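You operate a simulated robot arm through the tools that you are given. There is no shell and no other tool. Be economical: measure what you need, move in short steps, check, and stop when the job is done.

You run a simulated two-armed robot. Do the job below in one go: nothing can be reset, and whatever is moved stays where it is left.

TASK
Open the upper drawer of the blue bench, take the green ring and put it in the inside of the upper drawer of the blue bench and shut the drawer again. Put one of the black star knobs from the second shelf from the bottom of the blue rack on the second shelf from the bottom of the orange rack. Take the pale grey jug and put it on top of the tray of bottles on the third shelf from the bottom of the orange rack. Switch the switch of the low cooler off. Take the yellow ring and leave it on the top of the crusher. Put the yellow block on top of the orange gloves box. Put one of the white blocks from the top of the steel table on the top of the white bench. The order is free. Set down upright: pale grey jug, white block.
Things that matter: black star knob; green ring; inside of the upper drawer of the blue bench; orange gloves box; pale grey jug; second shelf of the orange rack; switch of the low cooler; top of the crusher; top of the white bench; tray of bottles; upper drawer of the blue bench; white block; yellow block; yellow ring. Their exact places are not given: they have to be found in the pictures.

Only the result counts: the job must be done as asked and must still hold three seconds after the hand-in. Knocking over, shifting, dropping, spilling or breaking anything else fails it.

THE ROBOT
Two 6-joint arms with two-finger grippers on one trunk, on a base that drives. Base frame: it is fixed to the floor where the robot stands at the start and does not move with it; the origin is under the middle of the robot, x ahead of it, y to its left, z up; the surface under the hand at the start is at about z = 0.8. Lengths are in m, angles in degrees, forces in N, time in s.
The left shoulder is at the start at [0.07, 0.148, 1.313], the right one opposite. With the tool pointing down near the work surface each hand reaches from about 0.4 to 0.68 m from the robot's upright axis, wherever it stands, measured 20 degrees to its own side. Places, roughly: black star knob (5x5x4 cm) [1, -0.8, 0.7]; green ring (8x8x4 cm) [0.8, -0.9, 0.7]; inside of the upper drawer of the blue bench [0.9, -0.1, 0.6]; orange gloves box [2, 10.5, 1]; pale grey jug (13x8x10 cm) [0.5, -2.1, 1.2]; second shelf of the orange rack [0.5, -2.1, 0.7]; switch of the low cooler [-2.5, -0.4, 0.5]; top of the crusher [-1.4, 9, 1.3]; top of the white bench [3.1, 6.4, 0.9]; tray of bottles [0.5, -2.25, 1.25]; upper drawer of the blue bench [0.9, -0.1, 0.6]; white block [3.75, 8.75, 1]; yellow block [-0.25, 8.75, 0.75]; yellow ring (8x8x4 cm) [-0.2, 8.4, 1]. Payload 2.45 kg a hand.
The TCP of each hand is the grasp point between the finger pads, 0.03 m short of the fingertips. In the tool frame z runs along the fingers and y along their closing line. Largest opening 0.106 m; the body of the gripper starts 0.079 m behind the TCP.
Orientation is that of the tool frame in the base frame, as [roll, pitch, yaw] about the fixed x, y, z axes, in that order (R = Rz(yaw) Ry(pitch) Rx(roll)). With the fingers straight down and closing along the base's y, the tool's x points along the base's -x, its y along +y and its z along -z.

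THE INTERFACE
- The arms move only by the tool move_arm. It takes "left_deltas", "right_deltas" or both (then of equal length, played together; a hand with none holds still); each is a list of rows, each a list of 3 entries, a list of its own where there are three numbers: the closure, from 0 (fully open) to 1 (shut), then the shift along the tool's x, y, z in units of 100 mm (1.0 is 100 mm), then the turn, a rotation vector about the tool's x, y, z in units of 120 degrees (1.0 is 120 degrees). In form: [[jaw, [tx, ty, tz], [ax, ay, az]], ...]. A call has 1 to 8 rows; each row is the pose to reach, as a shift and turn from the pose commanded when the call began, along the tool's axes at that moment. A call with a number of a shift or a turn outside -1 to 1 is refused whole. Each row takes 0.2 s and may step no farther than 0.05 m and 8.6 degrees from the row before; otherwise, or with a gripper value out of range, the whole call is refused. A pose out of reach is approached as far as the arm can. The call stops where the force on the tool passes 40 N (or 10 N more than at its start, if that is more) or the arm is blocked; 0.2 s more then pass. The fingers move at their own pace (about 0.072 m/s each) and stop on an object; they squeeze with about 30 N. The grip force told is the motor's: it shows also when the fingers shut on nothing. Time passes only in rows, and 0.2 s behind the last, so rows that repeat a pose let the fingers close. It gives the time, the measured TCP pose, the force on the tool (base axes), the opening and the grip force at its end, in the units of the frame above (readings bear some noise), with the torque about the TCP (base axes, N m) and any sound that the robot's microphone picked up.
- Cameras (640 x 400 px; columns grow to the right, rows downward): "scene" is now at [0.1142, 0.0125, 1.5009]; the picture's right is [0.26, -0.97, 0.00], its down [-0.88, -0.24, -0.42] and it looks along [0.40, 0.11, -0.91] (base axes); focal length 255 px, centre (320, 200). "left" rides on the left gripper at [0.076, 0.002, -0.106] in its tool frame; the picture's right is [-0.02, 1.00, 0.00], its down [-0.78, -0.02, -0.62] and it looks along [-0.62, -0.01, 0.78] (tool axes); focal length 247 px, centre (320, 200). "right" rides on the right gripper at [0.076, -0.002, -0.106] in its tool frame; the picture's right is [0.02, 1.00, 0.00], its down [-0.78, 0.02, -0.62] and it looks along [-0.62, 0.01, 0.78] (tool axes); focal length 247 px, centre (320, 200).
- grab_frame(camera): a new picture of that camera. The clock stands still meanwhile.
- move_column(by): slides the trunk up (or, below 0, down) by that many m; the arms and the scene camera ride with it, the base frame stays. It gives what a move gives, with no picture.
- drive_base(legs): drives the robot by 1 to 6 legs, each [ahead, left, turn to the left] in m, m and degrees, along the robot's own axes; the way and the turn of a leg run together, so that a leg with both is an arc; at most 1.5 m and 180 degrees a leg. The arms and the cameras ride along, it lands a little off, and it stops where it bumps. It gives what a move gives.
- aim_head(pan, tilt): turns the head with the scene camera to pan (to the left, within 86 degrees either way) and tilt (down, from -29 to 69), counted from straight ahead of the robot. It gives what a move gives.
- locate(camera, pixels): for up to 12 pixels [column, row] of the newest picture of that camera ("zoom" is the newest enlarged one), the place [x, y, z] in the base frame of the surface seen there, good to about 0.003 m, but the place of the scene camera against the robot may be out by one fixed shift of up to 0.012 m in any direction. The clock stands still meanwhile.
- zoom(camera, box): a new picture of the part [left, top, right, bottom] of that camera's present view, enlarged. The clock stands still meanwhile.
- hand_in(): hands the job in; it is judged then, once.

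Keep the steps short. Do not move on a guess: measure, check each grasp and each placing, and mend mistakes. In all there are 145 turns and 190 pictures (those below and enlarged ones count). Leave the grippers open and the arms clear of the work at the hand-in unless told otherwise, and finish with a single line.

The tools are called after "Emit:" by a JSON object that holds its "api" and its "payload". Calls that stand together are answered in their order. move_arm: Moves the arms, as the interface text tells. Its arguments: {"type":"object","properties":{"left_deltas":{"type":"array"},"right_deltas":{"type":"array"}},"required":[]} The other tools are called the same way: move_column (by) slides the trunk up or down; drive_base (legs) drives the base; aim_head (pan, tilt) turns the head that bears the scene camera; grab_frame (camera) takes a picture; locate (camera, pixels) gives the place of the surface under pixels of a picture; zoom (camera, box) takes an enlarged picture of a part of a camera's view; hand_in () hands the job in.

At the start:

```text
t: 0.0
left_position: [0.437, 0.2999, 0.9373]
left_tcp_rot: [-179.9, 0.1, -180.0]
left_force: [0.3, 0.9, 0.1]
left_torque: [0.03, -0.03, 0.02]
left_gripper_width: 0.106
left_grip_force: 0.1
right_position: [0.6093, -0.1227, 0.948]
right_tcp_rot: [179.9, -0.1, 180.0]
right_force: [-0.1, -0.8, 0.4]
right_torque: [0.01, -0.03, -0.01]
right_gripper_width: 0.1059
right_grip_force: 0.0
trunk travel left (down, up): [-0.786, 0.154]
robot x, y, heading: [0.0026, -0.0027, -0.1]
head pan, tilt: [15.0, 65.4]
```

scene: 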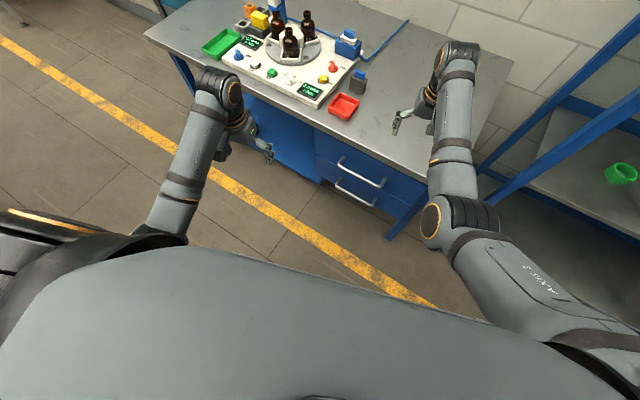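
right: 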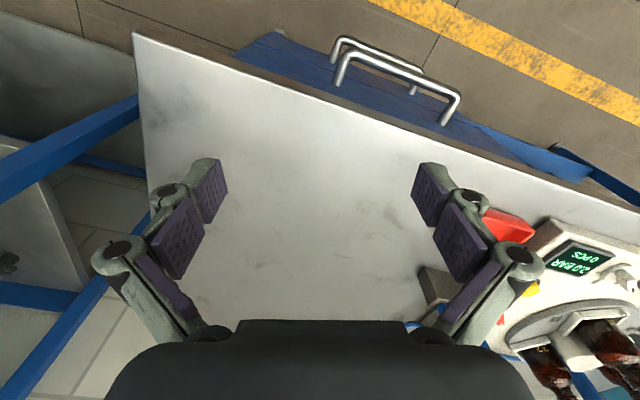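
left: 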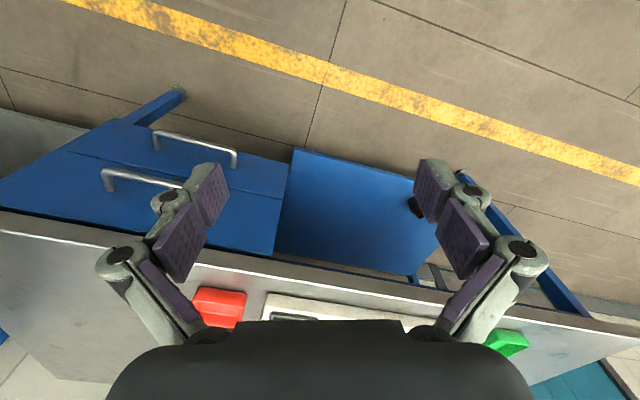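

I start by looking at the bench and the blue rack to the right.

Emit:
{"api": "aim_head", "payload": {"pan": -35, "tilt": 40}}

Emit:
{"api": "grab_frame", "payload": {"camera": "scene"}}

Emit:
{"api": "aim_head", "payload": {"pan": -80, "tilt": 30}}

Emit:
{"api": "grab_frame", "payload": {"camera": "scene"}}

```text
t: 1.2
left_position: [0.4361, 0.2999, 0.9365]
left_tcp_rot: [180.0, 0.0, -180.0]
left_force: [0.3, 0.1, -0.5]
left_torque: [0.0, 0.0, -0.01]
left_gripper_width: 0.106
left_grip_force: 0.0
right_position: [0.6098, -0.1225, 0.9482]
right_tcp_rot: [180.0, 0.0, 179.9]
right_force: [0.2, 0.0, 0.4]
right_torque: [0.01, 0.0, 0.06]
right_gripper_width: 0.1062
right_grip_force: 0.1
trunk travel left (down, up): [-0.786, 0.154]
robot x, y, heading: [-0.0021, -0.0007, -0.1]
head pan, tilt: [-35.0, 40.0]
```

```text
186 pictures are left
```

scene: 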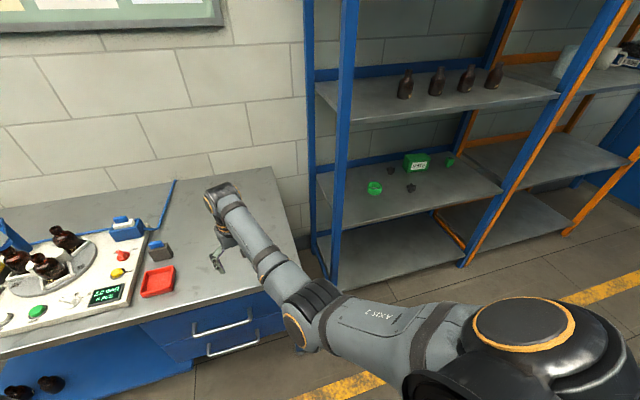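

```text
t: 2.3
left_position: [0.4355, 0.299, 0.9366]
left_tcp_rot: [-179.9, 0.0, 179.9]
left_force: [-0.1, 0.0, 0.4]
left_torque: [0.05, -0.01, 0.01]
left_gripper_width: 0.1061
left_grip_force: 0.1
right_position: [0.6087, -0.1224, 0.9487]
right_tcp_rot: [180.0, 0.0, 179.9]
right_force: [0.3, -0.1, -0.6]
right_torque: [0.03, 0.01, 0.0]
right_gripper_width: 0.1059
right_grip_force: 0.1
trunk travel left (down, up): [-0.786, 0.154]
robot x, y, heading: [-0.0019, -0.0029, -0.2]
head pan, tilt: [-80.0, 30.0]
```

```text
185 pictures are left
```

scene: 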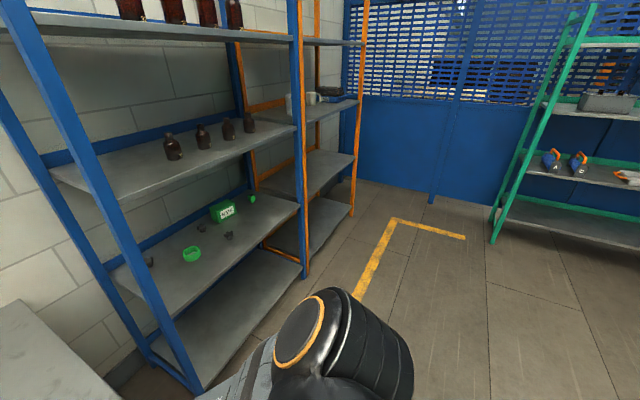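

I see the green ring at (192,254), knobs at (228,235), (149,262), upper picture. Measure them and the shelf edges.

Emit:
{"api": "locate", "payload": {"camera": "scene", "pixels": [[192, 254], [192, 247], [228, 235], [149, 262], [222, 212], [251, 198], [215, 265], [130, 285], [285, 232], [270, 150], [180, 170], [280, 300]]}}

Emit:
{"api": "zoom", "payload": {"camera": "scene", "box": [100, 160, 320, 300]}}

Emit:
{"api": "zoom", "payload": {"camera": "scene", "box": [230, 40, 390, 280]}}

```text
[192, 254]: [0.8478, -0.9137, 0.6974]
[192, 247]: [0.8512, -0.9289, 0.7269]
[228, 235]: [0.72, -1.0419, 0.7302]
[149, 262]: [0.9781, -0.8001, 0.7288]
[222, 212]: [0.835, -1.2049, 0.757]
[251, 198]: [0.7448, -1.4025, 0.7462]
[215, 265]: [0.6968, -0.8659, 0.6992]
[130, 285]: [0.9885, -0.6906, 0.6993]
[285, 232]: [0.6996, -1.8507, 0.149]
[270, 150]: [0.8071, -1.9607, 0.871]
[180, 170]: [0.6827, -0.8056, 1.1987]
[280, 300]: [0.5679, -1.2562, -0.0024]
```

```text
2.86 times, centred on (210, 230) of scene
```

zoom: 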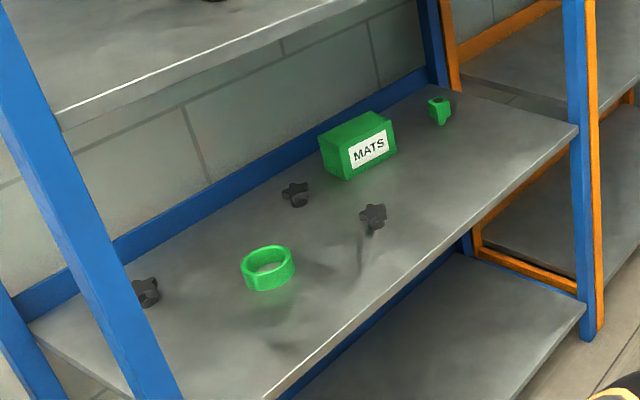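

```text
1.67 times, centred on (310, 160) of scene
```

zoom: 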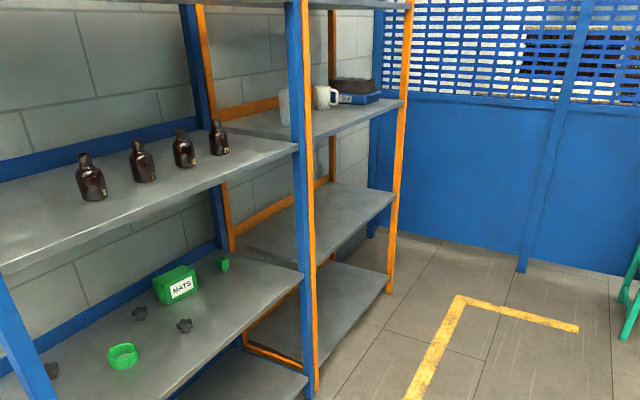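

Emit:
{"api": "aim_head", "payload": {"pan": -10, "tilt": 60}}

Emit:
{"api": "grab_frame", "payload": {"camera": "scene"}}

Emit:
{"api": "zoom", "payload": {"camera": "scene", "box": [160, 120, 480, 320]}}

```text
t: 3.7
left_position: [0.4355, 0.2996, 0.9366]
left_tcp_rot: [180.0, 0.0, 180.0]
left_force: [0.5, 0.4, 0.3]
left_torque: [0.02, 0.02, -0.01]
left_gripper_width: 0.1056
left_grip_force: 0.1
right_position: [0.6092, -0.1233, 0.9476]
right_tcp_rot: [179.9, 0.1, 180.0]
right_force: [0.4, -1.0, 0.1]
right_torque: [-0.02, 0.02, -0.01]
right_gripper_width: 0.1061
right_grip_force: 0.2
trunk travel left (down, up): [-0.786, 0.154]
robot x, y, heading: [-0.0021, -0.0001, 0.1]
head pan, tilt: [-10.0, 60.0]
```

```text
182 pictures are left
```

scene: 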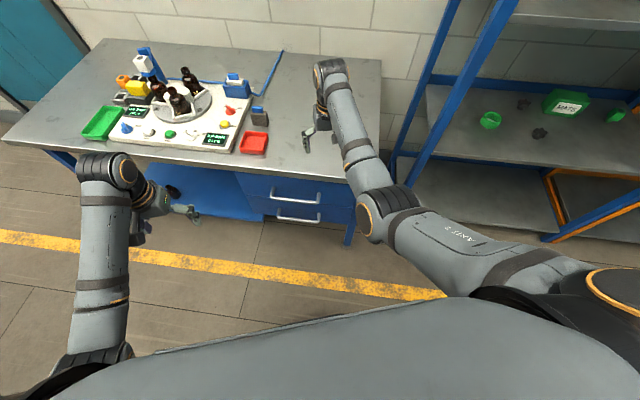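

```text
2.00 times, centred on (320, 220) of scene
```

zoom: 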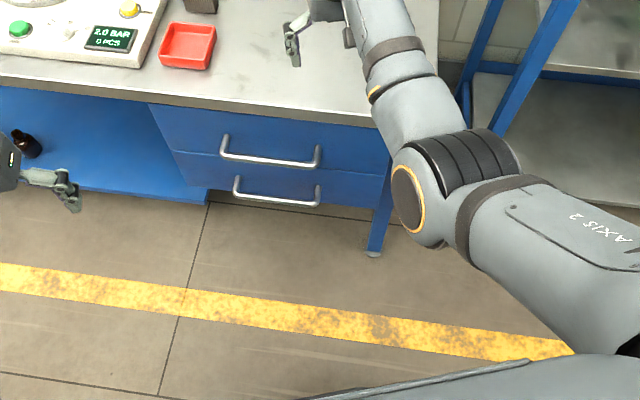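

Emit:
{"api": "locate", "payload": {"camera": "zoom", "pixels": [[225, 155], [270, 162], [315, 164], [240, 194], [280, 200], [185, 130], [170, 170], [380, 150], [240, 95], [240, 105], [340, 190], [300, 115]]}}

Emit:
{"api": "locate", "payload": {"camera": "right", "pixels": [[370, 48], [400, 72], [460, 98], [338, 70], [300, 110]]}}

```text
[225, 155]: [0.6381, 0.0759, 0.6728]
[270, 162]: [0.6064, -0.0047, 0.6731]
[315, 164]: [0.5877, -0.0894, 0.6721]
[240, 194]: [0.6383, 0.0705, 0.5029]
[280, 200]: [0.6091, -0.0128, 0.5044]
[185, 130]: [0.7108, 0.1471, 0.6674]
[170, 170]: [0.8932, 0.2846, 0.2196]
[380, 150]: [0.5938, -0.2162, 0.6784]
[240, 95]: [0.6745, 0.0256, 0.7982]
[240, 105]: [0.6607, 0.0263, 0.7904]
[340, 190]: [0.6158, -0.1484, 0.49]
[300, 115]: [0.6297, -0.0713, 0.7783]
```

```text
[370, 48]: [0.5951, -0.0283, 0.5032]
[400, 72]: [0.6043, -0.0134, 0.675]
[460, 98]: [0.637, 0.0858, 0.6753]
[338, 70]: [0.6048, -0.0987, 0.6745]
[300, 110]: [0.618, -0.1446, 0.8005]
```

The bench is turned about 17.5° clockwise; the upper bar's middle is near (0.606,-0.005,0.674). I turn the robot to face it.

Emit:
{"api": "drive_base", "payload": {"legs": [[-0.05, 0, -17.5]]}}

Emit:
{"api": "grab_frame", "payload": {"camera": "left"}}

Emit:
{"api": "grab_frame", "payload": {"camera": "scene"}}

```text
t: 5.1
left_position: [0.4563, 0.1614, 0.9369]
left_tcp_rot: [-180.0, 0.1, 162.5]
left_force: [-0.5, 0.5, 0.7]
left_torque: [-0.03, -0.05, -0.01]
left_gripper_width: 0.106
left_grip_force: 0.0
right_position: [0.4957, -0.293, 0.9479]
right_tcp_rot: [-180.0, -0.1, 162.6]
right_force: [-0.2, 0.7, -0.1]
right_torque: [0.01, 0.01, -0.02]
right_gripper_width: 0.106
right_grip_force: 0.0
trunk travel left (down, up): [-0.786, 0.154]
robot x, y, heading: [-0.0512, 0.008, -17.7]
head pan, tilt: [-10.0, 60.0]
```

```text
180 pictures are left
```

left: 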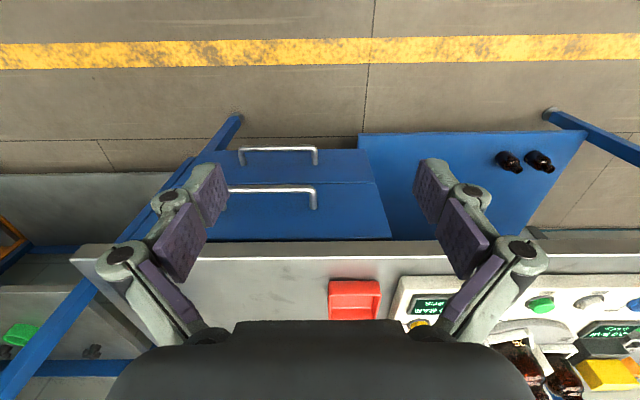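

```text
179 pictures are left
```

scene: 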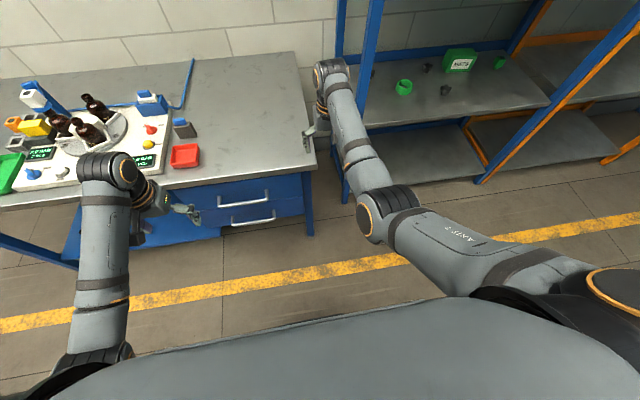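

Emit:
{"api": "locate", "payload": {"camera": "left", "pixels": [[235, 190], [270, 190], [310, 189], [315, 208], [300, 225], [300, 240], [340, 260], [300, 252], [243, 148], [200, 240], [390, 236]]}}

```text
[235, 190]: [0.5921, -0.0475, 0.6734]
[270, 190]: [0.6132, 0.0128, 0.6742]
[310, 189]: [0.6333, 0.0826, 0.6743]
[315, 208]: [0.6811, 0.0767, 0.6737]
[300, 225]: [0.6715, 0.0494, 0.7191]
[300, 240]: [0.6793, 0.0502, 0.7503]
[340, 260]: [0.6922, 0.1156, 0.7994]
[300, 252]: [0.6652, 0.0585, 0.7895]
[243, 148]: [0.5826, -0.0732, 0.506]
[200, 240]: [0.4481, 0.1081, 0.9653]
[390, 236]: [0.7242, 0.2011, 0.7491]
```

Bar lies 0.63 m ahead and parallel to the robot's side axis; drawer front at 0.676, table edge at 0.667. I'll hook the closed left fingers behind the bar with a 20° tilt. First the approach.

Emit:
{"api": "move_arm", "payload": {"left_deltas": [[1, [-0.19, -0.2, 0.18], [0, -0.034, 0]], [1, [-0.38, -0.4, 0.36], [0, -0.067, 0]], [1, [-0.57, -0.6, 0.54], [0, -0.1, 0]], [1, [-0.76, -0.8, 0.72], [0, -0.134, 0]], [1, [-0.95, -1.0, 0.9], [0, -0.167, 0]]]}}

```text
t: 6.3
left_position: [0.5169, 0.038, 0.8469]
left_tcp_rot: [179.8, 20.1, 162.4]
left_force: [-0.4, -0.4, 0.1]
left_torque: [-0.01, 0.01, 0.0]
left_gripper_width: 0.0
left_grip_force: 29.4
right_position: [0.4951, -0.2926, 0.9483]
right_tcp_rot: [179.9, 0.1, 162.4]
right_force: [-0.2, 0.9, -0.1]
right_torque: [-0.01, 0.01, 0.01]
right_gripper_width: 0.1061
right_grip_force: 0.1
trunk travel left (down, up): [-0.786, 0.154]
robot x, y, heading: [-0.0539, 0.0066, -17.5]
head pan, tilt: [-10.0, 60.0]
```

Emit:
{"api": "move_arm", "payload": {"left_deltas": [[1, [-0.18, -0.04, 0.33], [0, 0, 0]], [1, [-0.36, -0.08, 0.66], [0, 0, 0]], [1, [-0.527, -0.11, 1.0], [0, 0, 0]], [1, [-0.527, -0.11, 1.0], [0, 0, 0]]]}}

Emit:
{"api": "grab_frame", "payload": {"camera": "left"}}

```text
t: 7.3
left_position: [0.593, 0.0025, 0.771]
left_tcp_rot: [179.9, 20.1, 162.6]
left_force: [0.6, -0.6, -0.7]
left_torque: [0.02, -0.01, 0.05]
left_gripper_width: 0.0002
left_grip_force: 28.7
right_position: [0.4943, -0.2929, 0.9487]
right_tcp_rot: [-180.0, 0.1, 162.6]
right_force: [-0.3, 0.2, 0.0]
right_torque: [0.0, -0.02, -0.02]
right_gripper_width: 0.106
right_grip_force: 0.0
trunk travel left (down, up): [-0.786, 0.154]
robot x, y, heading: [-0.0489, 0.0092, -17.2]
head pan, tilt: [-10.0, 60.0]
```

```text
178 pictures are left
```

left: 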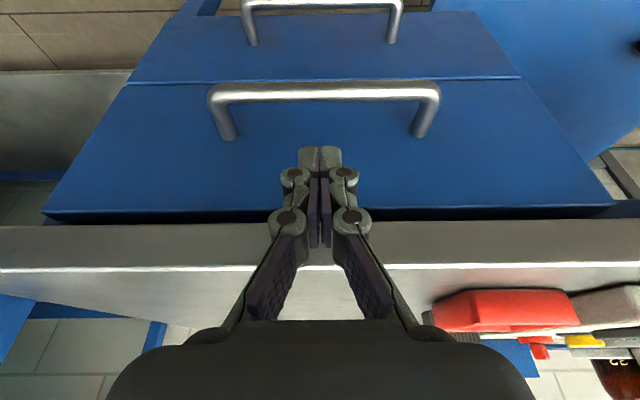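

Emit:
{"api": "locate", "payload": {"camera": "left", "pixels": [[322, 86], [322, 92], [322, 98], [322, 120], [250, 92], [400, 90], [322, 150], [220, 120]]}}

```text
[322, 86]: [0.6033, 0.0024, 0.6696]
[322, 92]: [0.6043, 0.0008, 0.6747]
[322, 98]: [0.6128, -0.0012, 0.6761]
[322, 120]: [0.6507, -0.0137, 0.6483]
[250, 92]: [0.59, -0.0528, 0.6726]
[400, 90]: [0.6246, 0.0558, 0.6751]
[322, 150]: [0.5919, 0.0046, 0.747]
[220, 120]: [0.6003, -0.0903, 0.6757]
```

Emit:
{"api": "move_arm", "payload": {"left_deltas": [[1, [0, 0, 0.25], [0, 0, 0]], [1, [0, 0, 0.5], [0, 0, 0]], [1, [0, 0, 0.75], [0, 0, 0]], [1, [0, 0, 0.95], [0, 0, 0]], [1, [0, 0, 0.95], [0, 0, 0]]]}}

Emit:
{"api": "move_arm", "payload": {"left_deltas": [[1, [0.19, 0, -0.07], [0, 0, 0]], [1, [0.38, 0, -0.137], [0, 0, 0]], [1, [0.57, 0, -0.205], [0, 0, 0]]]}}

Emit:
{"api": "grab_frame", "payload": {"camera": "left"}}

```text
t: 8.5
left_position: [0.5994, 0.0018, 0.7084]
left_tcp_rot: [-180.0, 20.0, 162.6]
left_force: [0.0, 0.5, -1.1]
left_torque: [-0.01, 0.03, -0.01]
left_gripper_width: 0.0
left_grip_force: 28.7
left hand out of reach, approached as far as the arm can: row 3, 4, 5
right_position: [0.4944, -0.2913, 0.9485]
right_tcp_rot: [180.0, -0.1, 162.5]
right_force: [0.9, 0.0, 0.2]
right_torque: [-0.02, 0.0, 0.01]
right_gripper_width: 0.1059
right_grip_force: 0.1
trunk travel left (down, up): [-0.786, 0.154]
robot x, y, heading: [-0.0525, 0.0108, -17.3]
head pan, tilt: [-10.0, 60.0]
```

```text
t: 9.3
left_position: [0.5411, 0.0207, 0.7084]
left_tcp_rot: [-179.9, 19.9, 162.5]
left_force: [0.1, -0.2, 0.3]
left_torque: [0.02, 0.04, 0.04]
left_gripper_width: 0.0
left_grip_force: 27.9
right_position: [0.4939, -0.292, 0.9483]
right_tcp_rot: [179.9, 0.0, 162.5]
right_force: [-0.1, -0.3, -0.5]
right_torque: [0.01, 0.0, -0.02]
right_gripper_width: 0.1061
right_grip_force: 0.0
trunk travel left (down, up): [-0.786, 0.154]
robot x, y, heading: [-0.0502, 0.011, -17.5]
head pan, tilt: [-10.0, 60.0]
```

```text
177 pictures are left
```

left: 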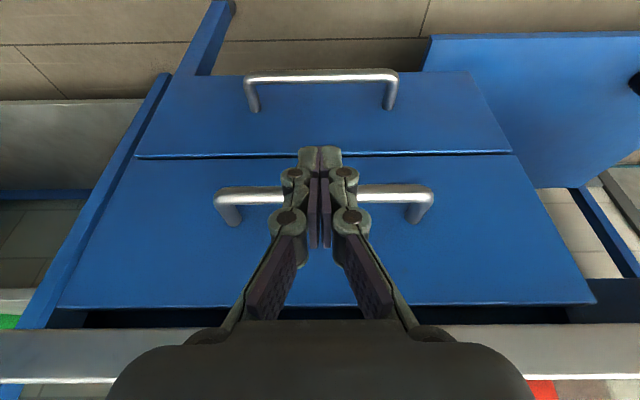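

The arm ran out of downward reach. I pull the right hand back clear of the bench, raise the left, then lower the trunk.

Emit:
{"api": "move_arm", "payload": {"right_deltas": [[0, [0.33, 0, 0], [0, 0, 0]], [0, [0.66, 0, 0], [0, 0, 0]], [0, [1.0, 0, 0], [0, 0, 0]]], "left_deltas": [[1, [-0.11, 0, -0.31], [0, 0, 0]], [1, [-0.22, 0, -0.62], [0, 0, 0]], [1, [-0.342, 0, -0.94], [0, 0, 0]]]}}

Emit:
{"api": "move_column", "payload": {"by": -0.15}}

```text
t: 10.3
left_position: [0.5432, 0.0194, 0.8074]
left_tcp_rot: [-179.9, 19.9, 162.4]
left_force: [-1.1, -0.1, 0.4]
left_torque: [-0.01, 0.02, 0.0]
left_gripper_width: 0.0001
left_grip_force: 28.9
right_position: [0.4164, -0.2998, 0.9785]
right_tcp_rot: [-176.8, 4.3, 161.2]
right_force: [0.6, 0.4, 0.9]
right_torque: [0.01, 0.02, -0.03]
right_gripper_width: 0.106
right_grip_force: 0.0
trunk travel left (down, up): [-0.786, 0.154]
robot x, y, heading: [-0.0478, 0.0109, -17.5]
head pan, tilt: [-10.0, 60.0]
stopped in row 3 (right hand): the arm was blocked; the commanded pose is now the measured one
```

```text
t: 12.0
left_position: [0.542, 0.0196, 0.6568]
left_tcp_rot: [-180.0, 19.9, 162.5]
left_force: [0.3, -0.1, 0.0]
left_torque: [-0.01, -0.02, -0.01]
left_gripper_width: 0.0002
left_grip_force: 28.2
right_position: [0.4148, -0.2994, 0.8275]
right_tcp_rot: [-176.9, 4.3, 161.1]
right_force: [0.7, 0.1, 0.2]
right_torque: [0.0, 0.02, 0.02]
right_gripper_width: 0.1057
right_grip_force: 0.0
trunk travel left (down, up): [-0.636, 0.304]
robot x, y, heading: [-0.0503, 0.0094, -17.6]
head pan, tilt: [-10.0, 60.0]
```

Emit:
{"api": "move_arm", "payload": {"left_deltas": [[1, [-0.3, 0, -0.313], [0, 0, 0]], [1, [-0.6, 0, -0.626], [0, 0, 0]], [1, [-0.905, 0, -0.938], [0, 0, 0]], [1, [-0.905, 0, -0.6], [0, 0, 0]], [1, [-0.905, 0, -0.3], [0, 0, 0]], [1, [-0.905, 0, -0.1], [0, 0, 0]], [1, [-0.905, 0, 0.062], [0, 0, 0]], [1, [-0.905, 0, 0.062], [0, 0, 0]]]}}

Emit:
{"api": "grab_frame", "payload": {"camera": "left"}}

```text
t: 13.8
left_position: [0.6249, -0.0048, 0.6827]
left_tcp_rot: [180.0, 20.0, 162.5]
left_force: [-0.4, -0.4, 1.0]
left_torque: [0.02, 0.02, 0.03]
left_gripper_width: 0.0
left_grip_force: 28.5
right_position: [0.4141, -0.3, 0.8269]
right_tcp_rot: [-176.9, 4.3, 161.2]
right_force: [0.5, -0.7, 0.3]
right_torque: [0.05, 0.0, 0.0]
right_gripper_width: 0.1061
right_grip_force: 0.0
trunk travel left (down, up): [-0.636, 0.304]
robot x, y, heading: [-0.0478, 0.0047, -17.6]
head pan, tilt: [-10.0, 60.0]
```

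```text
176 pictures are left
```

left: 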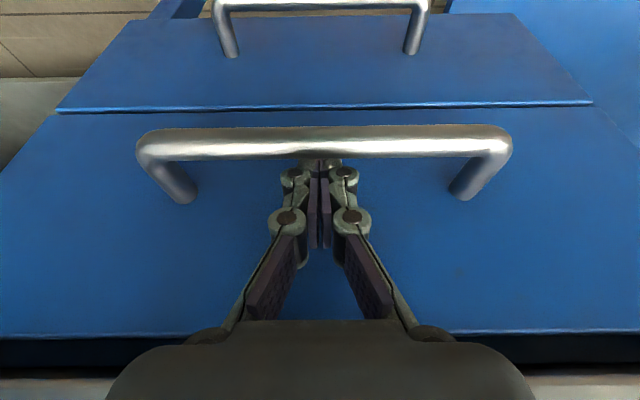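

Fingers are behind the bar. I pull by driving straight back.

Emit:
{"api": "drive_base", "payload": {"legs": [[-0.27, 0, 0]]}}

Emit:
{"api": "grab_frame", "payload": {"camera": "left"}}

Emit:
{"api": "grab_frame", "payload": {"camera": "scene"}}

```text
t: 15.7
left_position: [0.3701, 0.0727, 0.6815]
left_tcp_rot: [180.0, 19.8, 162.4]
left_force: [-0.7, 0.6, -0.6]
left_torque: [-0.01, -0.02, -0.03]
left_gripper_width: 0.0
left_grip_force: 28.4
right_position: [0.1601, -0.2207, 0.8282]
right_tcp_rot: [-176.8, 4.3, 161.0]
right_force: [-0.9, -0.2, -0.1]
right_torque: [-0.01, -0.04, 0.0]
right_gripper_width: 0.106
right_grip_force: 0.1
trunk travel left (down, up): [-0.636, 0.304]
robot x, y, heading: [-0.3009, 0.0908, -17.5]
head pan, tilt: [-10.0, 60.0]
```

```text
175 pictures are left
```

left: 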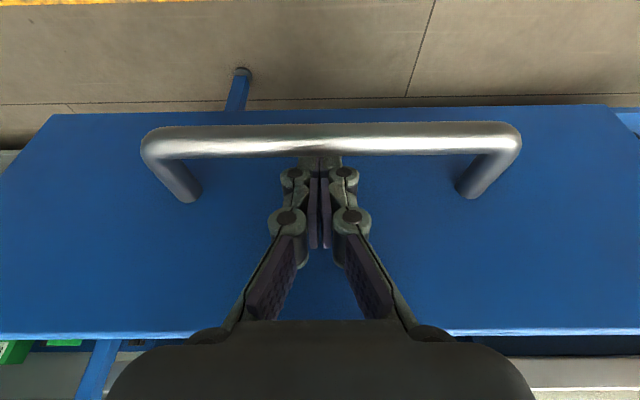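

```text
174 pictures are left
```

scene: 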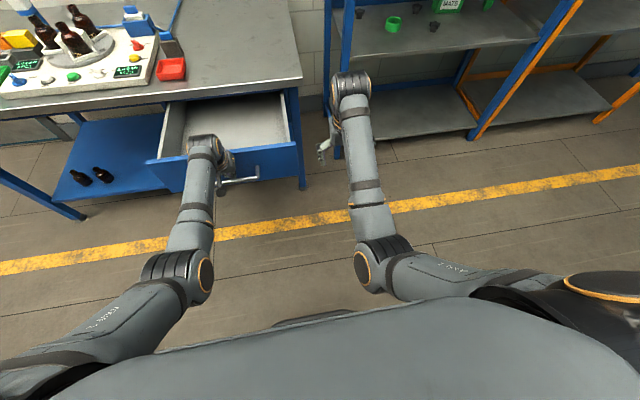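

Drawer is open. I measure its inside and the rack front edge, and lift the left hand out.

Emit:
{"api": "locate", "payload": {"camera": "scene", "pixels": [[240, 115], [210, 115], [270, 135], [275, 95], [250, 160], [175, 160], [295, 150], [370, 57], [470, 47], [534, 37], [391, 22], [360, 14]]}}

Emit:
{"api": "move_arm", "payload": {"left_deltas": [[1, [-0.1, 0, -0.3], [0, 0, 0]], [1, [-0.1, 0, -0.65], [0, 0, 0]], [1, [-0.1, 0, -1.0], [0, 0, 0]], [1, [0.3, 0, -1.0], [0, 0.03, 0]], [0.5, [0.6, 0, -1.0], [0, 0.06, 0]], [0, [0.9, 0, -1.0], [0, 0.1, 0]]]}}

Emit:
{"api": "aim_head", "payload": {"pan": -55, "tilt": 40}}

Emit:
{"api": "grab_frame", "payload": {"camera": "scene"}}

```text
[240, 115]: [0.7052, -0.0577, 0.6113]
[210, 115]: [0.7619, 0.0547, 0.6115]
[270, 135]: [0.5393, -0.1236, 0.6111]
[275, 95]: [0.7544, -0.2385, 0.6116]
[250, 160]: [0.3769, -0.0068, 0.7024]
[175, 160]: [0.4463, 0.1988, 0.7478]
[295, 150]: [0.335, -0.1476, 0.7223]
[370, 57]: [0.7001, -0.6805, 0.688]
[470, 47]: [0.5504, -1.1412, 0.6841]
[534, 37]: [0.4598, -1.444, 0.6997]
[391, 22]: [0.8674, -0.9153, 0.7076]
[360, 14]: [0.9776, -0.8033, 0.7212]
```

```text
t: 17.1
left_position: [0.2579, 0.1095, 0.7468]
left_tcp_rot: [180.0, 7.9, 162.3]
left_force: [-0.4, 0.2, -0.7]
left_torque: [-0.01, 0.02, -0.01]
left_gripper_width: 0.072
left_grip_force: 0.0
right_position: [0.1597, -0.2207, 0.8274]
right_tcp_rot: [-176.8, 4.2, 161.0]
right_force: [-0.2, -0.2, 0.8]
right_torque: [-0.04, 0.01, 0.0]
right_gripper_width: 0.106
right_grip_force: 0.0
trunk travel left (down, up): [-0.636, 0.304]
robot x, y, heading: [-0.3018, 0.0889, -17.8]
head pan, tilt: [-10.0, 60.0]
```

```text
t: 18.3
left_position: [0.2582, 0.1096, 0.7471]
left_tcp_rot: [179.9, 8.0, 162.3]
left_force: [-0.7, 0.5, -0.2]
left_torque: [-0.04, 0.01, -0.04]
left_gripper_width: 0.1062
left_grip_force: 0.2
right_position: [0.1593, -0.2196, 0.8265]
right_tcp_rot: [-176.8, 4.4, 161.0]
right_force: [0.5, -0.4, 0.0]
right_torque: [0.01, 0.02, 0.01]
right_gripper_width: 0.1062
right_grip_force: 0.1
trunk travel left (down, up): [-0.636, 0.304]
robot x, y, heading: [-0.3041, 0.0894, -17.9]
head pan, tilt: [-55.0, 40.0]
```

```text
173 pictures are left
```

scene: 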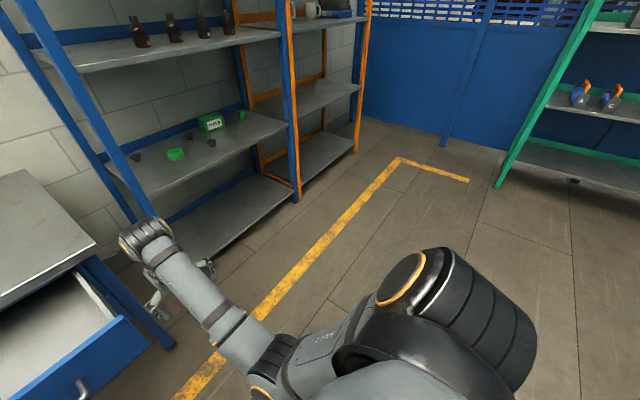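

Everything in this room is turned about -17.5° (rack front parallel to bench front). I tilt and raise the left hand, then check the bench's right corner.

Emit:
{"api": "move_arm", "payload": {"left_deltas": [[0, [-0.03, 0, -0.2], [0, -0.06, 0]], [0, [-0.06, 0, -0.4], [0, -0.12, 0]], [0, [-0.09, 0, -0.6], [0, -0.18, 0]], [0, [-0.12, 0, -0.8], [0, -0.24, 0]], [0, [-0.14, 0, -1.0], [0, -0.3, 0]]]}}

Emit:
{"api": "locate", "payload": {"camera": "scene", "pixels": [[97, 246], [25, 170], [145, 345], [125, 215], [175, 153], [211, 143], [135, 157], [189, 135], [212, 125], [242, 115], [110, 175], [285, 120]]}}

Emit:
{"api": "drive_base", "payload": {"legs": [[0, -0.714, 0]]}}

Emit:
{"api": "grab_frame", "payload": {"camera": "scene"}}

```text
t: 19.5
left_position: [0.2563, 0.1095, 0.8469]
left_tcp_rot: [179.9, 44.1, 162.3]
left_force: [0.4, 0.2, 1.5]
left_torque: [0.03, 0.01, -0.02]
left_gripper_width: 0.1059
left_grip_force: 0.1
right_position: [0.1594, -0.2203, 0.827]
right_tcp_rot: [-176.9, 4.3, 161.0]
right_force: [0.4, -0.2, 0.4]
right_torque: [-0.01, -0.01, 0.02]
right_gripper_width: 0.106
right_grip_force: 0.1
trunk travel left (down, up): [-0.636, 0.304]
robot x, y, heading: [-0.3062, 0.086, -17.8]
head pan, tilt: [-55.0, 40.0]
```

```text
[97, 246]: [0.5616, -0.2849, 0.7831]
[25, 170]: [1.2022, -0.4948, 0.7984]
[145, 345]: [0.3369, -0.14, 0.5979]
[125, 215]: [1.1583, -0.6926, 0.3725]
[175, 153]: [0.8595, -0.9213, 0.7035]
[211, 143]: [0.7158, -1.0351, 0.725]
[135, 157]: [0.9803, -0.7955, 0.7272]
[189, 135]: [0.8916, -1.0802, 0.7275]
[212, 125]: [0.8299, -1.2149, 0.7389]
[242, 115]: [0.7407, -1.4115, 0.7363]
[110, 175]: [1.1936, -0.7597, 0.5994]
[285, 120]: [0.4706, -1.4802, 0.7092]
```

```text
t: 23.4
left_position: [0.0401, -0.5716, 0.8465]
left_tcp_rot: [-180.0, 43.9, 162.6]
left_force: [0.2, -0.3, 0.4]
left_torque: [0.03, 0.0, 0.06]
left_gripper_width: 0.1056
left_grip_force: 0.0
right_position: [-0.0555, -0.9033, 0.8273]
right_tcp_rot: [-176.9, 4.3, 161.3]
right_force: [0.7, 0.0, 0.5]
right_torque: [-0.02, 0.02, 0.01]
right_gripper_width: 0.106
right_grip_force: 0.1
trunk travel left (down, up): [-0.636, 0.304]
robot x, y, heading: [-0.5246, -0.5942, -17.1]
head pan, tilt: [-55.0, 40.0]
```

```text
172 pictures are left
```

scene: 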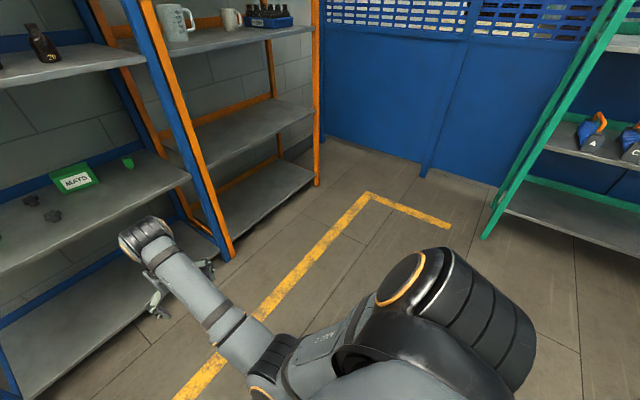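

Emit:
{"api": "move_arm", "payload": {"left_deltas": [[0, [0, -0.27, 0], [0, 0, 0]], [0, [0, -0.54, 0], [0, 0, 0]], [0, [0, -0.8, 0], [0, 0, 0]]]}}

Emit:
{"api": "drive_base", "payload": {"legs": [[0.67, 0, -0.4]]}}

Emit:
{"api": "aim_head", "payload": {"pan": 0, "tilt": 45}}

Emit:
{"api": "grab_frame", "payload": {"camera": "scene"}}

Emit:
{"api": "grab_frame", "payload": {"camera": "left"}}

```text
t: 23.9
left_position: [0.0518, -0.5491, 0.8418]
left_tcp_rot: [164.2, 43.3, 150.8]
left_force: [0.2, -0.2, -0.1]
left_torque: [0.02, -0.01, -0.01]
left_gripper_width: 0.106
left_grip_force: 0.1
left hand out of reach, approached as far as the arm can: row 2
right_position: [-0.0546, -0.9036, 0.8267]
right_tcp_rot: [-176.7, 4.3, 161.1]
right_force: [1.3, 0.3, 0.3]
right_torque: [0.03, 0.0, 0.01]
right_gripper_width: 0.1061
right_grip_force: 0.0
trunk travel left (down, up): [-0.636, 0.304]
robot x, y, heading: [-0.5216, -0.5961, -17.5]
head pan, tilt: [-55.0, 40.0]
stopped in row 2 (left hand): the arm was blocked; the commanded pose is now the measured one
```

```text
t: 27.6
left_position: [0.6933, -0.7629, 0.843]
left_tcp_rot: [164.2, 43.3, 150.3]
left_force: [-0.3, 0.8, 0.3]
left_torque: [-0.04, 0.0, 0.01]
left_gripper_width: 0.1059
left_grip_force: 0.0
right_position: [0.5797, -1.1131, 0.8268]
right_tcp_rot: [-176.8, 4.3, 160.6]
right_force: [0.1, -0.2, 0.5]
right_torque: [0.04, 0.05, -0.01]
right_gripper_width: 0.106
right_grip_force: 0.1
trunk travel left (down, up): [-0.636, 0.304]
robot x, y, heading: [0.1184, -0.7994, -18.0]
head pan, tilt: [-55.0, 40.0]
```

```text
t: 28.9
left_position: [0.6921, -0.7614, 0.8433]
left_tcp_rot: [164.0, 43.3, 150.2]
left_force: [-0.3, 0.7, 0.5]
left_torque: [0.02, -0.02, 0.02]
left_gripper_width: 0.1061
left_grip_force: 0.0
right_position: [0.5815, -1.1129, 0.8278]
right_tcp_rot: [-176.7, 4.3, 160.6]
right_force: [0.0, 0.0, 0.1]
right_torque: [0.03, -0.02, 0.01]
right_gripper_width: 0.1062
right_grip_force: 0.0
trunk travel left (down, up): [-0.636, 0.304]
robot x, y, heading: [0.117, -0.7999, -18.3]
head pan, tilt: [0.0, 45.0]
```

```text
171 pictures are left
```

scene: 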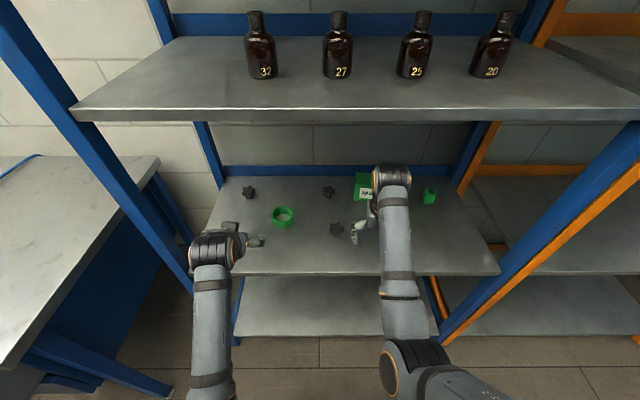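

```text
170 pictures are left
```

left: 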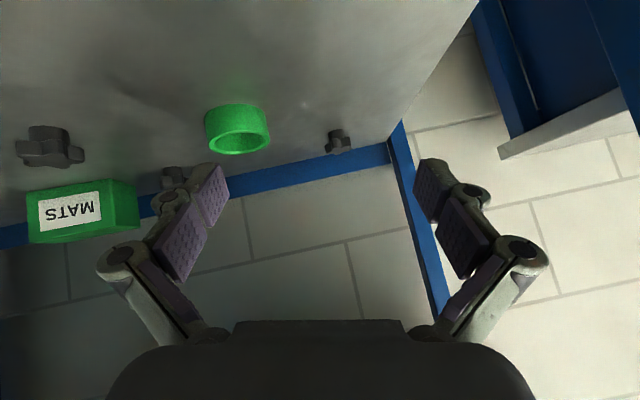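

The left wrist got twisted when blocked, but I can correct. I locate the ring with the left hand camera.

Emit:
{"api": "locate", "payload": {"camera": "left", "pixels": [[238, 103], [206, 120], [269, 122], [240, 152], [240, 135], [237, 92], [337, 140], [50, 140]]}}

Emit:
{"api": "locate", "payload": {"camera": "scene", "pixels": [[283, 207], [273, 215], [293, 215], [283, 227], [335, 229], [329, 191], [283, 240], [190, 260], [340, 266], [250, 190]]}}

```text
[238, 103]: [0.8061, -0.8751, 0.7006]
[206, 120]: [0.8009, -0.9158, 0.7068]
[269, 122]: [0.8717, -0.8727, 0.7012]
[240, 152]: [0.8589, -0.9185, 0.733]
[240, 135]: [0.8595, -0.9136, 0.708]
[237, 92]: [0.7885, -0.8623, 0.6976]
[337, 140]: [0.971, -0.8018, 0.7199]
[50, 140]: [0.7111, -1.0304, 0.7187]
```

```text
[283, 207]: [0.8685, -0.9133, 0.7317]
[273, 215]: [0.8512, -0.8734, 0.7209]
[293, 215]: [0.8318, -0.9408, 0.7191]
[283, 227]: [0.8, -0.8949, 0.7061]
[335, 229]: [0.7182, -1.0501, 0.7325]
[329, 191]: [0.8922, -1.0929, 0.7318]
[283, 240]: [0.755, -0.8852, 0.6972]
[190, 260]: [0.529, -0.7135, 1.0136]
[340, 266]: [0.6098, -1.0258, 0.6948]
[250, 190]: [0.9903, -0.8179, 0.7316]
```

Emit:
{"api": "move_arm", "payload": {"left_deltas": [[0, [-0.127, -0.188, 0.196], [0.013, -0.001, -0.0144]], [0, [-0.254, -0.376, 0.392], [0.026, -0.0017, -0.0288]], [0, [-0.38, -0.565, 0.588], [0.039, -0.0025, -0.043]], [0, [-0.507, -0.753, 0.784], [0.052, -0.0034, -0.0575]], [0, [-0.633, -0.941, 0.98], [0.0646, -0.0042, -0.0718]]]}}

Emit:
{"api": "grab_frame", "payload": {"camera": "left"}}

```text
t: 30.3
left_position: [0.7815, -0.8367, 0.7843]
left_tcp_rot: [173.3, 43.8, 158.6]
left_force: [-0.5, 0.4, 0.0]
left_torque: [0.0, 0.01, -0.02]
left_gripper_width: 0.1061
left_grip_force: 0.0
right_position: [0.5806, -1.1136, 0.8276]
right_tcp_rot: [-176.6, 4.3, 160.6]
right_force: [-0.5, 0.2, -0.3]
right_torque: [-0.01, -0.03, -0.01]
right_gripper_width: 0.1062
right_grip_force: 0.1
trunk travel left (down, up): [-0.636, 0.304]
robot x, y, heading: [0.1204, -0.7987, -18.1]
head pan, tilt: [0.0, 45.0]
stopped in row 5 (left hand): the arm was blocked; the commanded pose is now the measured one
```

```text
169 pictures are left
```

left: 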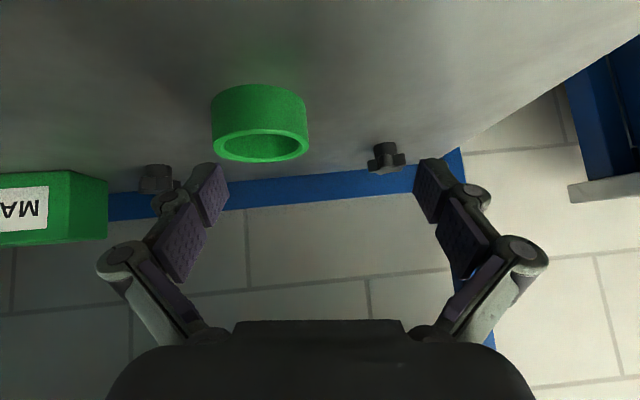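

The arm refuses inward motion there; I shift the base 7 cm right instead (hand stays above the ring height).

Emit:
{"api": "drive_base", "payload": {"legs": [[0, -0.07, 0.5]]}}

Emit:
{"api": "grab_frame", "payload": {"camera": "left"}}

```text
t: 31.3
left_position: [0.7601, -0.8998, 0.7825]
left_tcp_rot: [173.3, 43.8, 159.1]
left_force: [0.0, -0.2, 0.9]
left_torque: [0.03, -0.02, 0.02]
left_gripper_width: 0.106
left_grip_force: 0.0
right_position: [0.5623, -1.1774, 0.8261]
right_tcp_rot: [-176.8, 4.3, 161.0]
right_force: [0.3, -0.8, 0.0]
right_torque: [0.03, 0.0, -0.07]
right_gripper_width: 0.1059
right_grip_force: 0.1
trunk travel left (down, up): [-0.636, 0.304]
robot x, y, heading: [0.0961, -0.8672, -17.4]
head pan, tilt: [0.0, 45.0]
```

```text
168 pictures are left
```

left: 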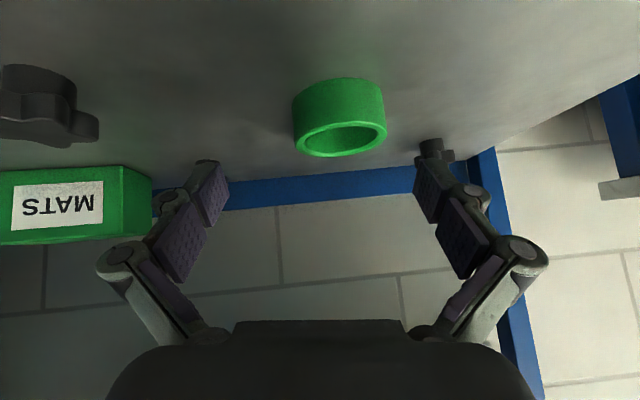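

Emit:
{"api": "locate", "payload": {"camera": "left", "pixels": [[340, 78], [342, 100], [294, 105], [385, 105], [342, 127], [340, 155], [300, 140], [382, 135], [200, 100]]}}

```text
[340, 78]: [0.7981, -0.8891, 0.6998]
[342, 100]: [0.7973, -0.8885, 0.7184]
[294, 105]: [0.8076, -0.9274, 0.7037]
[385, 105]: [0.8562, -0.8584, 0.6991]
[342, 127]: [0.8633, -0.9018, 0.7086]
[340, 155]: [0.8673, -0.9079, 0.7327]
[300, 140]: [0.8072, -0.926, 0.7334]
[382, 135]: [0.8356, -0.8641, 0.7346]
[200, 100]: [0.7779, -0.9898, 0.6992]
```

Emit:
{"api": "move_arm", "payload": {"left_deltas": [[0, [-0.156, 0.166, 0.2], [0, 0, 0]], [0, [-0.156, 0.166, 0.45], [0, 0, 0]], [0, [-0.156, 0.166, 0.68], [0, 0, 0]], [0, [-0.156, 0.166, 0.875], [0, 0, 0]], [0.6, [-0.156, 0.166, 0.875], [0, 0, 0]], [1, [-0.156, 0.166, 0.875], [0, 0, 0]], [1, [-0.156, 0.166, 0.875], [0, 0, 0]]]}}

Emit:
{"api": "grab_frame", "payload": {"camera": "left"}}

```text
t: 32.9
left_position: [0.8338, -0.8978, 0.7322]
left_tcp_rot: [173.5, 43.8, 159.1]
left_force: [0.2, 0.1, 2.8]
left_torque: [-0.08, 0.06, -0.02]
left_gripper_width: 0.0739
left_grip_force: 30.5
right_position: [0.5628, -1.1778, 0.8279]
right_tcp_rot: [-176.7, 4.3, 161.1]
right_force: [-0.1, -0.5, 0.8]
right_torque: [0.02, 0.05, -0.02]
right_gripper_width: 0.106
right_grip_force: 0.1
trunk travel left (down, up): [-0.636, 0.304]
robot x, y, heading: [0.0967, -0.8673, -17.6]
head pan, tilt: [0.0, 45.0]
```

```text
167 pictures are left
```

left: 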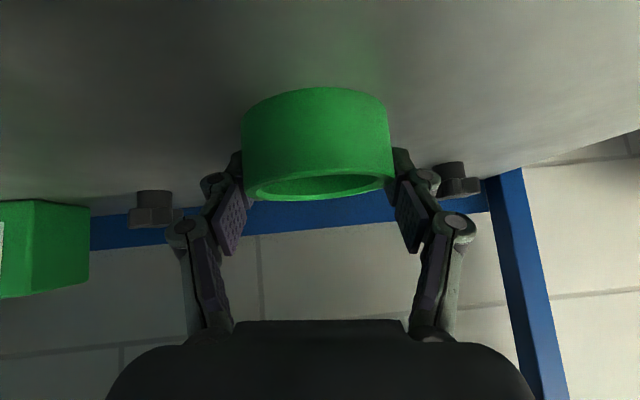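

Ring gripped (0.074 m). Lift and withdraw it, then back out and move over to the drawer.

Emit:
{"api": "move_arm", "payload": {"left_deltas": [[1, [-0.14, 0.017, -0.143], [0, 0, 0]], [1, [-0.28, 0.03, -0.35], [0, 0, 0]], [1, [-0.35, 0.04, -0.65], [0, 0, 0]], [1, [-0.35, 0.04, -0.96], [0, 0, 0]]]}}

Emit:
{"api": "drive_base", "payload": {"legs": [[-0.8, 0, 0], [0, 0.78, 0]]}}

Emit:
{"api": "aim_head", "payload": {"pan": 0, "tilt": 55}}

Emit:
{"api": "grab_frame", "payload": {"camera": "scene"}}

```text
t: 33.9
left_position: [0.7931, -0.8916, 0.8258]
left_tcp_rot: [173.4, 43.7, 159.1]
left_force: [0.1, 0.4, -0.8]
left_torque: [0.03, -0.01, -0.02]
left_gripper_width: 0.0739
left_grip_force: 29.8
right_position: [0.5615, -1.1766, 0.8287]
right_tcp_rot: [-176.7, 4.4, 161.0]
right_force: [-0.4, 0.7, 0.5]
right_torque: [-0.04, -0.03, 0.03]
right_gripper_width: 0.106
right_grip_force: 0.1
trunk travel left (down, up): [-0.636, 0.304]
robot x, y, heading: [0.0999, -0.867, -17.8]
head pan, tilt: [0.0, 45.0]
```

```text
t: 42.0
left_position: [0.2556, 0.0907, 0.8252]
left_tcp_rot: [173.3, 43.7, 159.3]
left_force: [-0.4, -0.2, -0.8]
left_torque: [-0.02, -0.01, -0.02]
left_gripper_width: 0.0737
left_grip_force: 29.9
right_position: [0.0248, -0.1957, 0.8272]
right_tcp_rot: [-176.7, 4.3, 161.2]
right_force: [0.3, -0.7, -0.9]
right_torque: [0.0, 0.0, -0.02]
right_gripper_width: 0.106
right_grip_force: 0.1
trunk travel left (down, up): [-0.636, 0.304]
robot x, y, heading: [-0.4427, 0.1129, -17.4]
head pan, tilt: [0.0, 45.0]
```

```text
t: 42.7
left_position: [0.2552, 0.0897, 0.8259]
left_tcp_rot: [173.4, 43.8, 159.1]
left_force: [-0.3, -0.2, -0.4]
left_torque: [-0.01, 0.03, -0.01]
left_gripper_width: 0.0737
left_grip_force: 30.1
right_position: [0.0229, -0.1946, 0.8284]
right_tcp_rot: [-176.7, 4.4, 161.2]
right_force: [0.1, 0.5, -0.1]
right_torque: [-0.01, 0.04, -0.02]
right_gripper_width: 0.1059
right_grip_force: 0.0
trunk travel left (down, up): [-0.636, 0.304]
robot x, y, heading: [-0.4383, 0.1134, -17.6]
head pan, tilt: [0.0, 55.0]
```

```text
166 pictures are left
```

scene: 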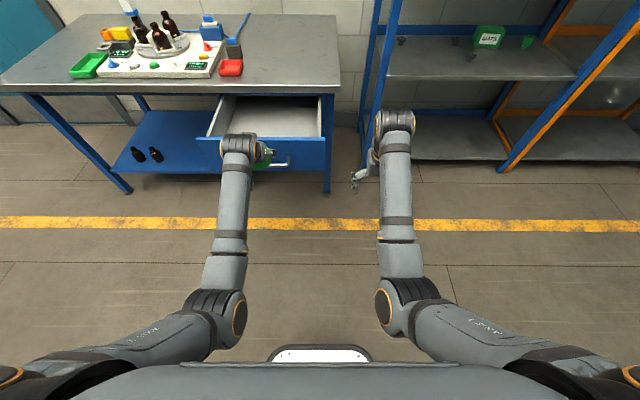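

Emit:
{"api": "drive_base", "payload": {"legs": [[0.3, 0, 0]]}}

Emit:
{"api": "move_arm", "payload": {"left_deltas": [[1, [0, 0, 0], [0, 0.06, 0]], [1, [0, 0, 0], [0, 0.117, 0]]]}}

Emit:
{"api": "grab_frame", "payload": {"camera": "left"}}

Emit:
{"api": "grab_frame", "payload": {"camera": "scene"}}

```text
t: 44.8
left_position: [0.5442, -0.001, 0.8254]
left_tcp_rot: [173.3, 43.8, 159.2]
left_force: [-0.1, 0.6, -0.7]
left_torque: [-0.04, 0.0, -0.01]
left_gripper_width: 0.0736
left_grip_force: 29.8
right_position: [0.3133, -0.2858, 0.8275]
right_tcp_rot: [-176.7, 4.2, 161.3]
right_force: [0.3, -1.2, 0.3]
right_torque: [0.0, -0.01, -0.02]
right_gripper_width: 0.1058
right_grip_force: 0.1
trunk travel left (down, up): [-0.636, 0.304]
robot x, y, heading: [-0.1549, 0.0249, -17.6]
head pan, tilt: [0.0, 55.0]
```

```text
t: 45.4
left_position: [0.5443, 0.0014, 0.8242]
left_tcp_rot: [174.5, 29.5, 161.1]
left_force: [-0.5, -0.7, -1.0]
left_torque: [0.01, -0.02, 0.0]
left_gripper_width: 0.0737
left_grip_force: 29.6
right_position: [0.3142, -0.2856, 0.8266]
right_tcp_rot: [-176.7, 4.3, 161.2]
right_force: [0.0, 0.6, 0.2]
right_torque: [0.02, 0.0, 0.01]
right_gripper_width: 0.106
right_grip_force: 0.0
trunk travel left (down, up): [-0.636, 0.304]
robot x, y, heading: [-0.1525, 0.0209, -17.6]
head pan, tilt: [0.0, 55.0]
```

```text
165 pictures are left
```

left: 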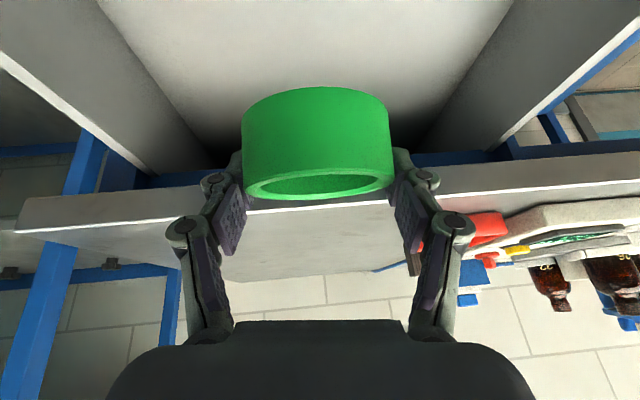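

```text
164 pictures are left
```

scene: 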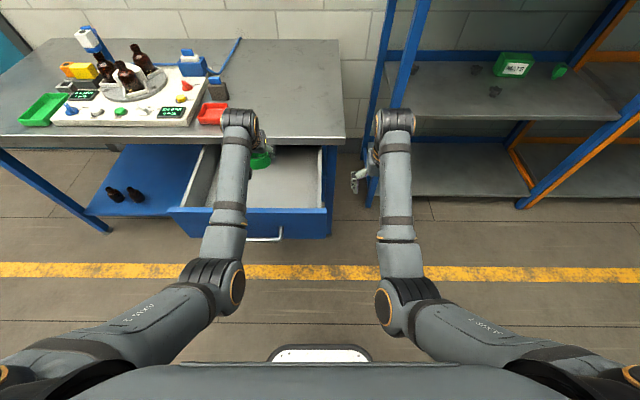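

Emit:
{"api": "move_arm", "payload": {"left_deltas": [[1, [0.18, -0.03, 0.318], [0, 0, 0]], [1, [0.36, -0.06, 0.635], [0, 0, 0]], [1, [0.541, -0.091, 0.953], [0, 0, 0]]]}}

Emit:
{"api": "move_arm", "payload": {"left_deltas": [[1, [0.148, -0.025, 0.26], [0, 0, 0]], [1, [0.246, -0.041, 0.433], [0, 0, 0]], [1, [0.32, -0.054, 0.563], [0, 0, 0]]]}}

Emit:
{"api": "grab_frame", "payload": {"camera": "left"}}

```text
t: 46.2
left_position: [0.5437, 0.0013, 0.7142]
left_tcp_rot: [174.5, 29.9, 161.2]
left_force: [0.2, -0.2, -0.5]
left_torque: [-0.01, 0.0, -0.01]
left_gripper_width: 0.0737
left_grip_force: 29.6
right_position: [0.3129, -0.2848, 0.8272]
right_tcp_rot: [-176.7, 4.2, 161.3]
right_force: [0.1, 0.9, -0.5]
right_torque: [-0.01, 0.02, -0.01]
right_gripper_width: 0.1063
right_grip_force: 0.1
trunk travel left (down, up): [-0.636, 0.304]
robot x, y, heading: [-0.1489, 0.0204, -17.3]
head pan, tilt: [0.0, 55.0]
```

```text
t: 46.6
left_position: [0.5523, -0.0026, 0.7059]
left_tcp_rot: [174.3, 31.4, 161.1]
left_force: [-0.9, -1.7, 22.2]
left_torque: [0.73, 3.21, 0.41]
left_gripper_width: 0.0733
left_grip_force: 30.2
right_position: [0.3132, -0.2849, 0.8288]
right_tcp_rot: [-176.7, 4.4, 161.3]
right_force: [-0.1, -0.5, -0.1]
right_torque: [0.01, 0.04, 0.04]
right_gripper_width: 0.1062
right_grip_force: 0.0
trunk travel left (down, up): [-0.636, 0.304]
robot x, y, heading: [-0.1552, 0.0196, -17.4]
head pan, tilt: [0.0, 55.0]
stopped in row 2 (left hand): the force on the tool passed its limit at 61 N (the readings are from after the stop); the commanded pose is now the measured one
```

```text
163 pictures are left
```

left: 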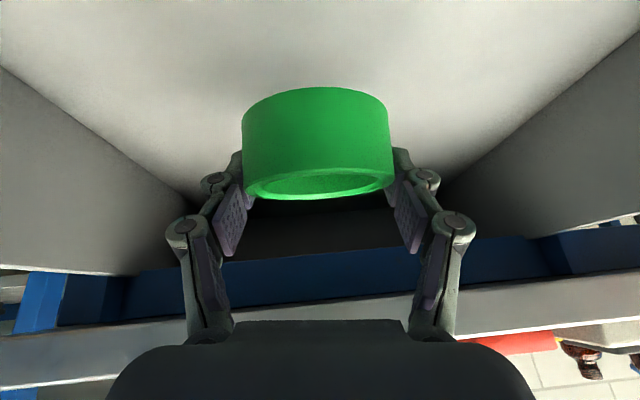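

The hand camera touched the drawer's front lip. I raise, go 5.5 cm deeper, and lower again.

Emit:
{"api": "move_arm", "payload": {"left_deltas": [[1, [-0.26, 0.04, -0.427], [0, 0, 0]], [1, [-0.5, 0.04, -0.28], [0, 0, 0]], [1, [-0.73, 0.04, -0.14], [0, 0, 0]], [1, [-0.55, 0.02, 0.15], [0, 0, 0]], [1, [-0.37, -0.01, 0.44], [0, 0, 0]], [1, [-0.25, -0.03, 0.65], [0, 0, 0]], [1, [-0.18, -0.05, 0.764], [0, 0, 0]]]}}

Emit:
{"api": "grab_frame", "payload": {"camera": "left"}}

Emit:
{"api": "zoom", "payload": {"camera": "scene", "box": [160, 100, 360, 250]}}

```text
refused: row 1 steps farther than a row can; nothing moved
```

```text
162 pictures are left
```

left: 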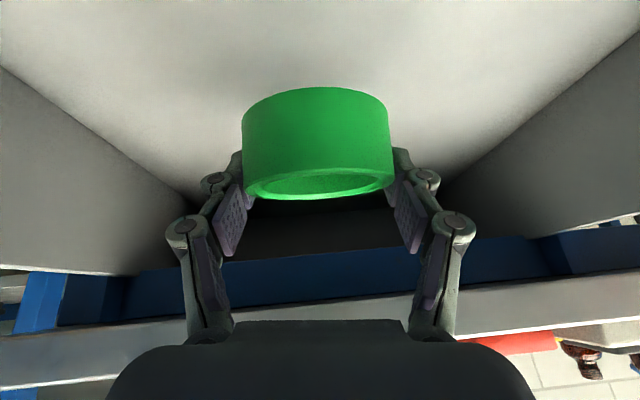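

```text
2.67 times, centred on (260, 175) of scene
```

zoom: 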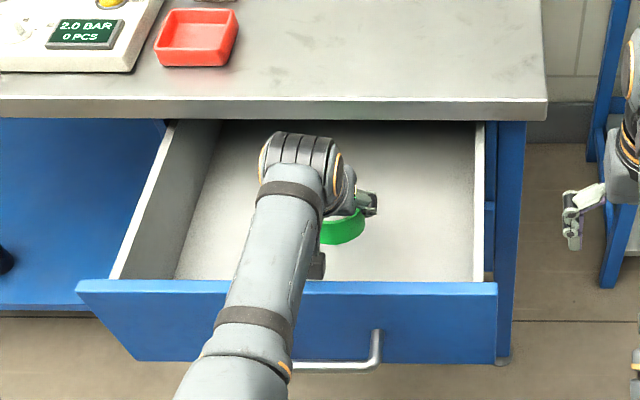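

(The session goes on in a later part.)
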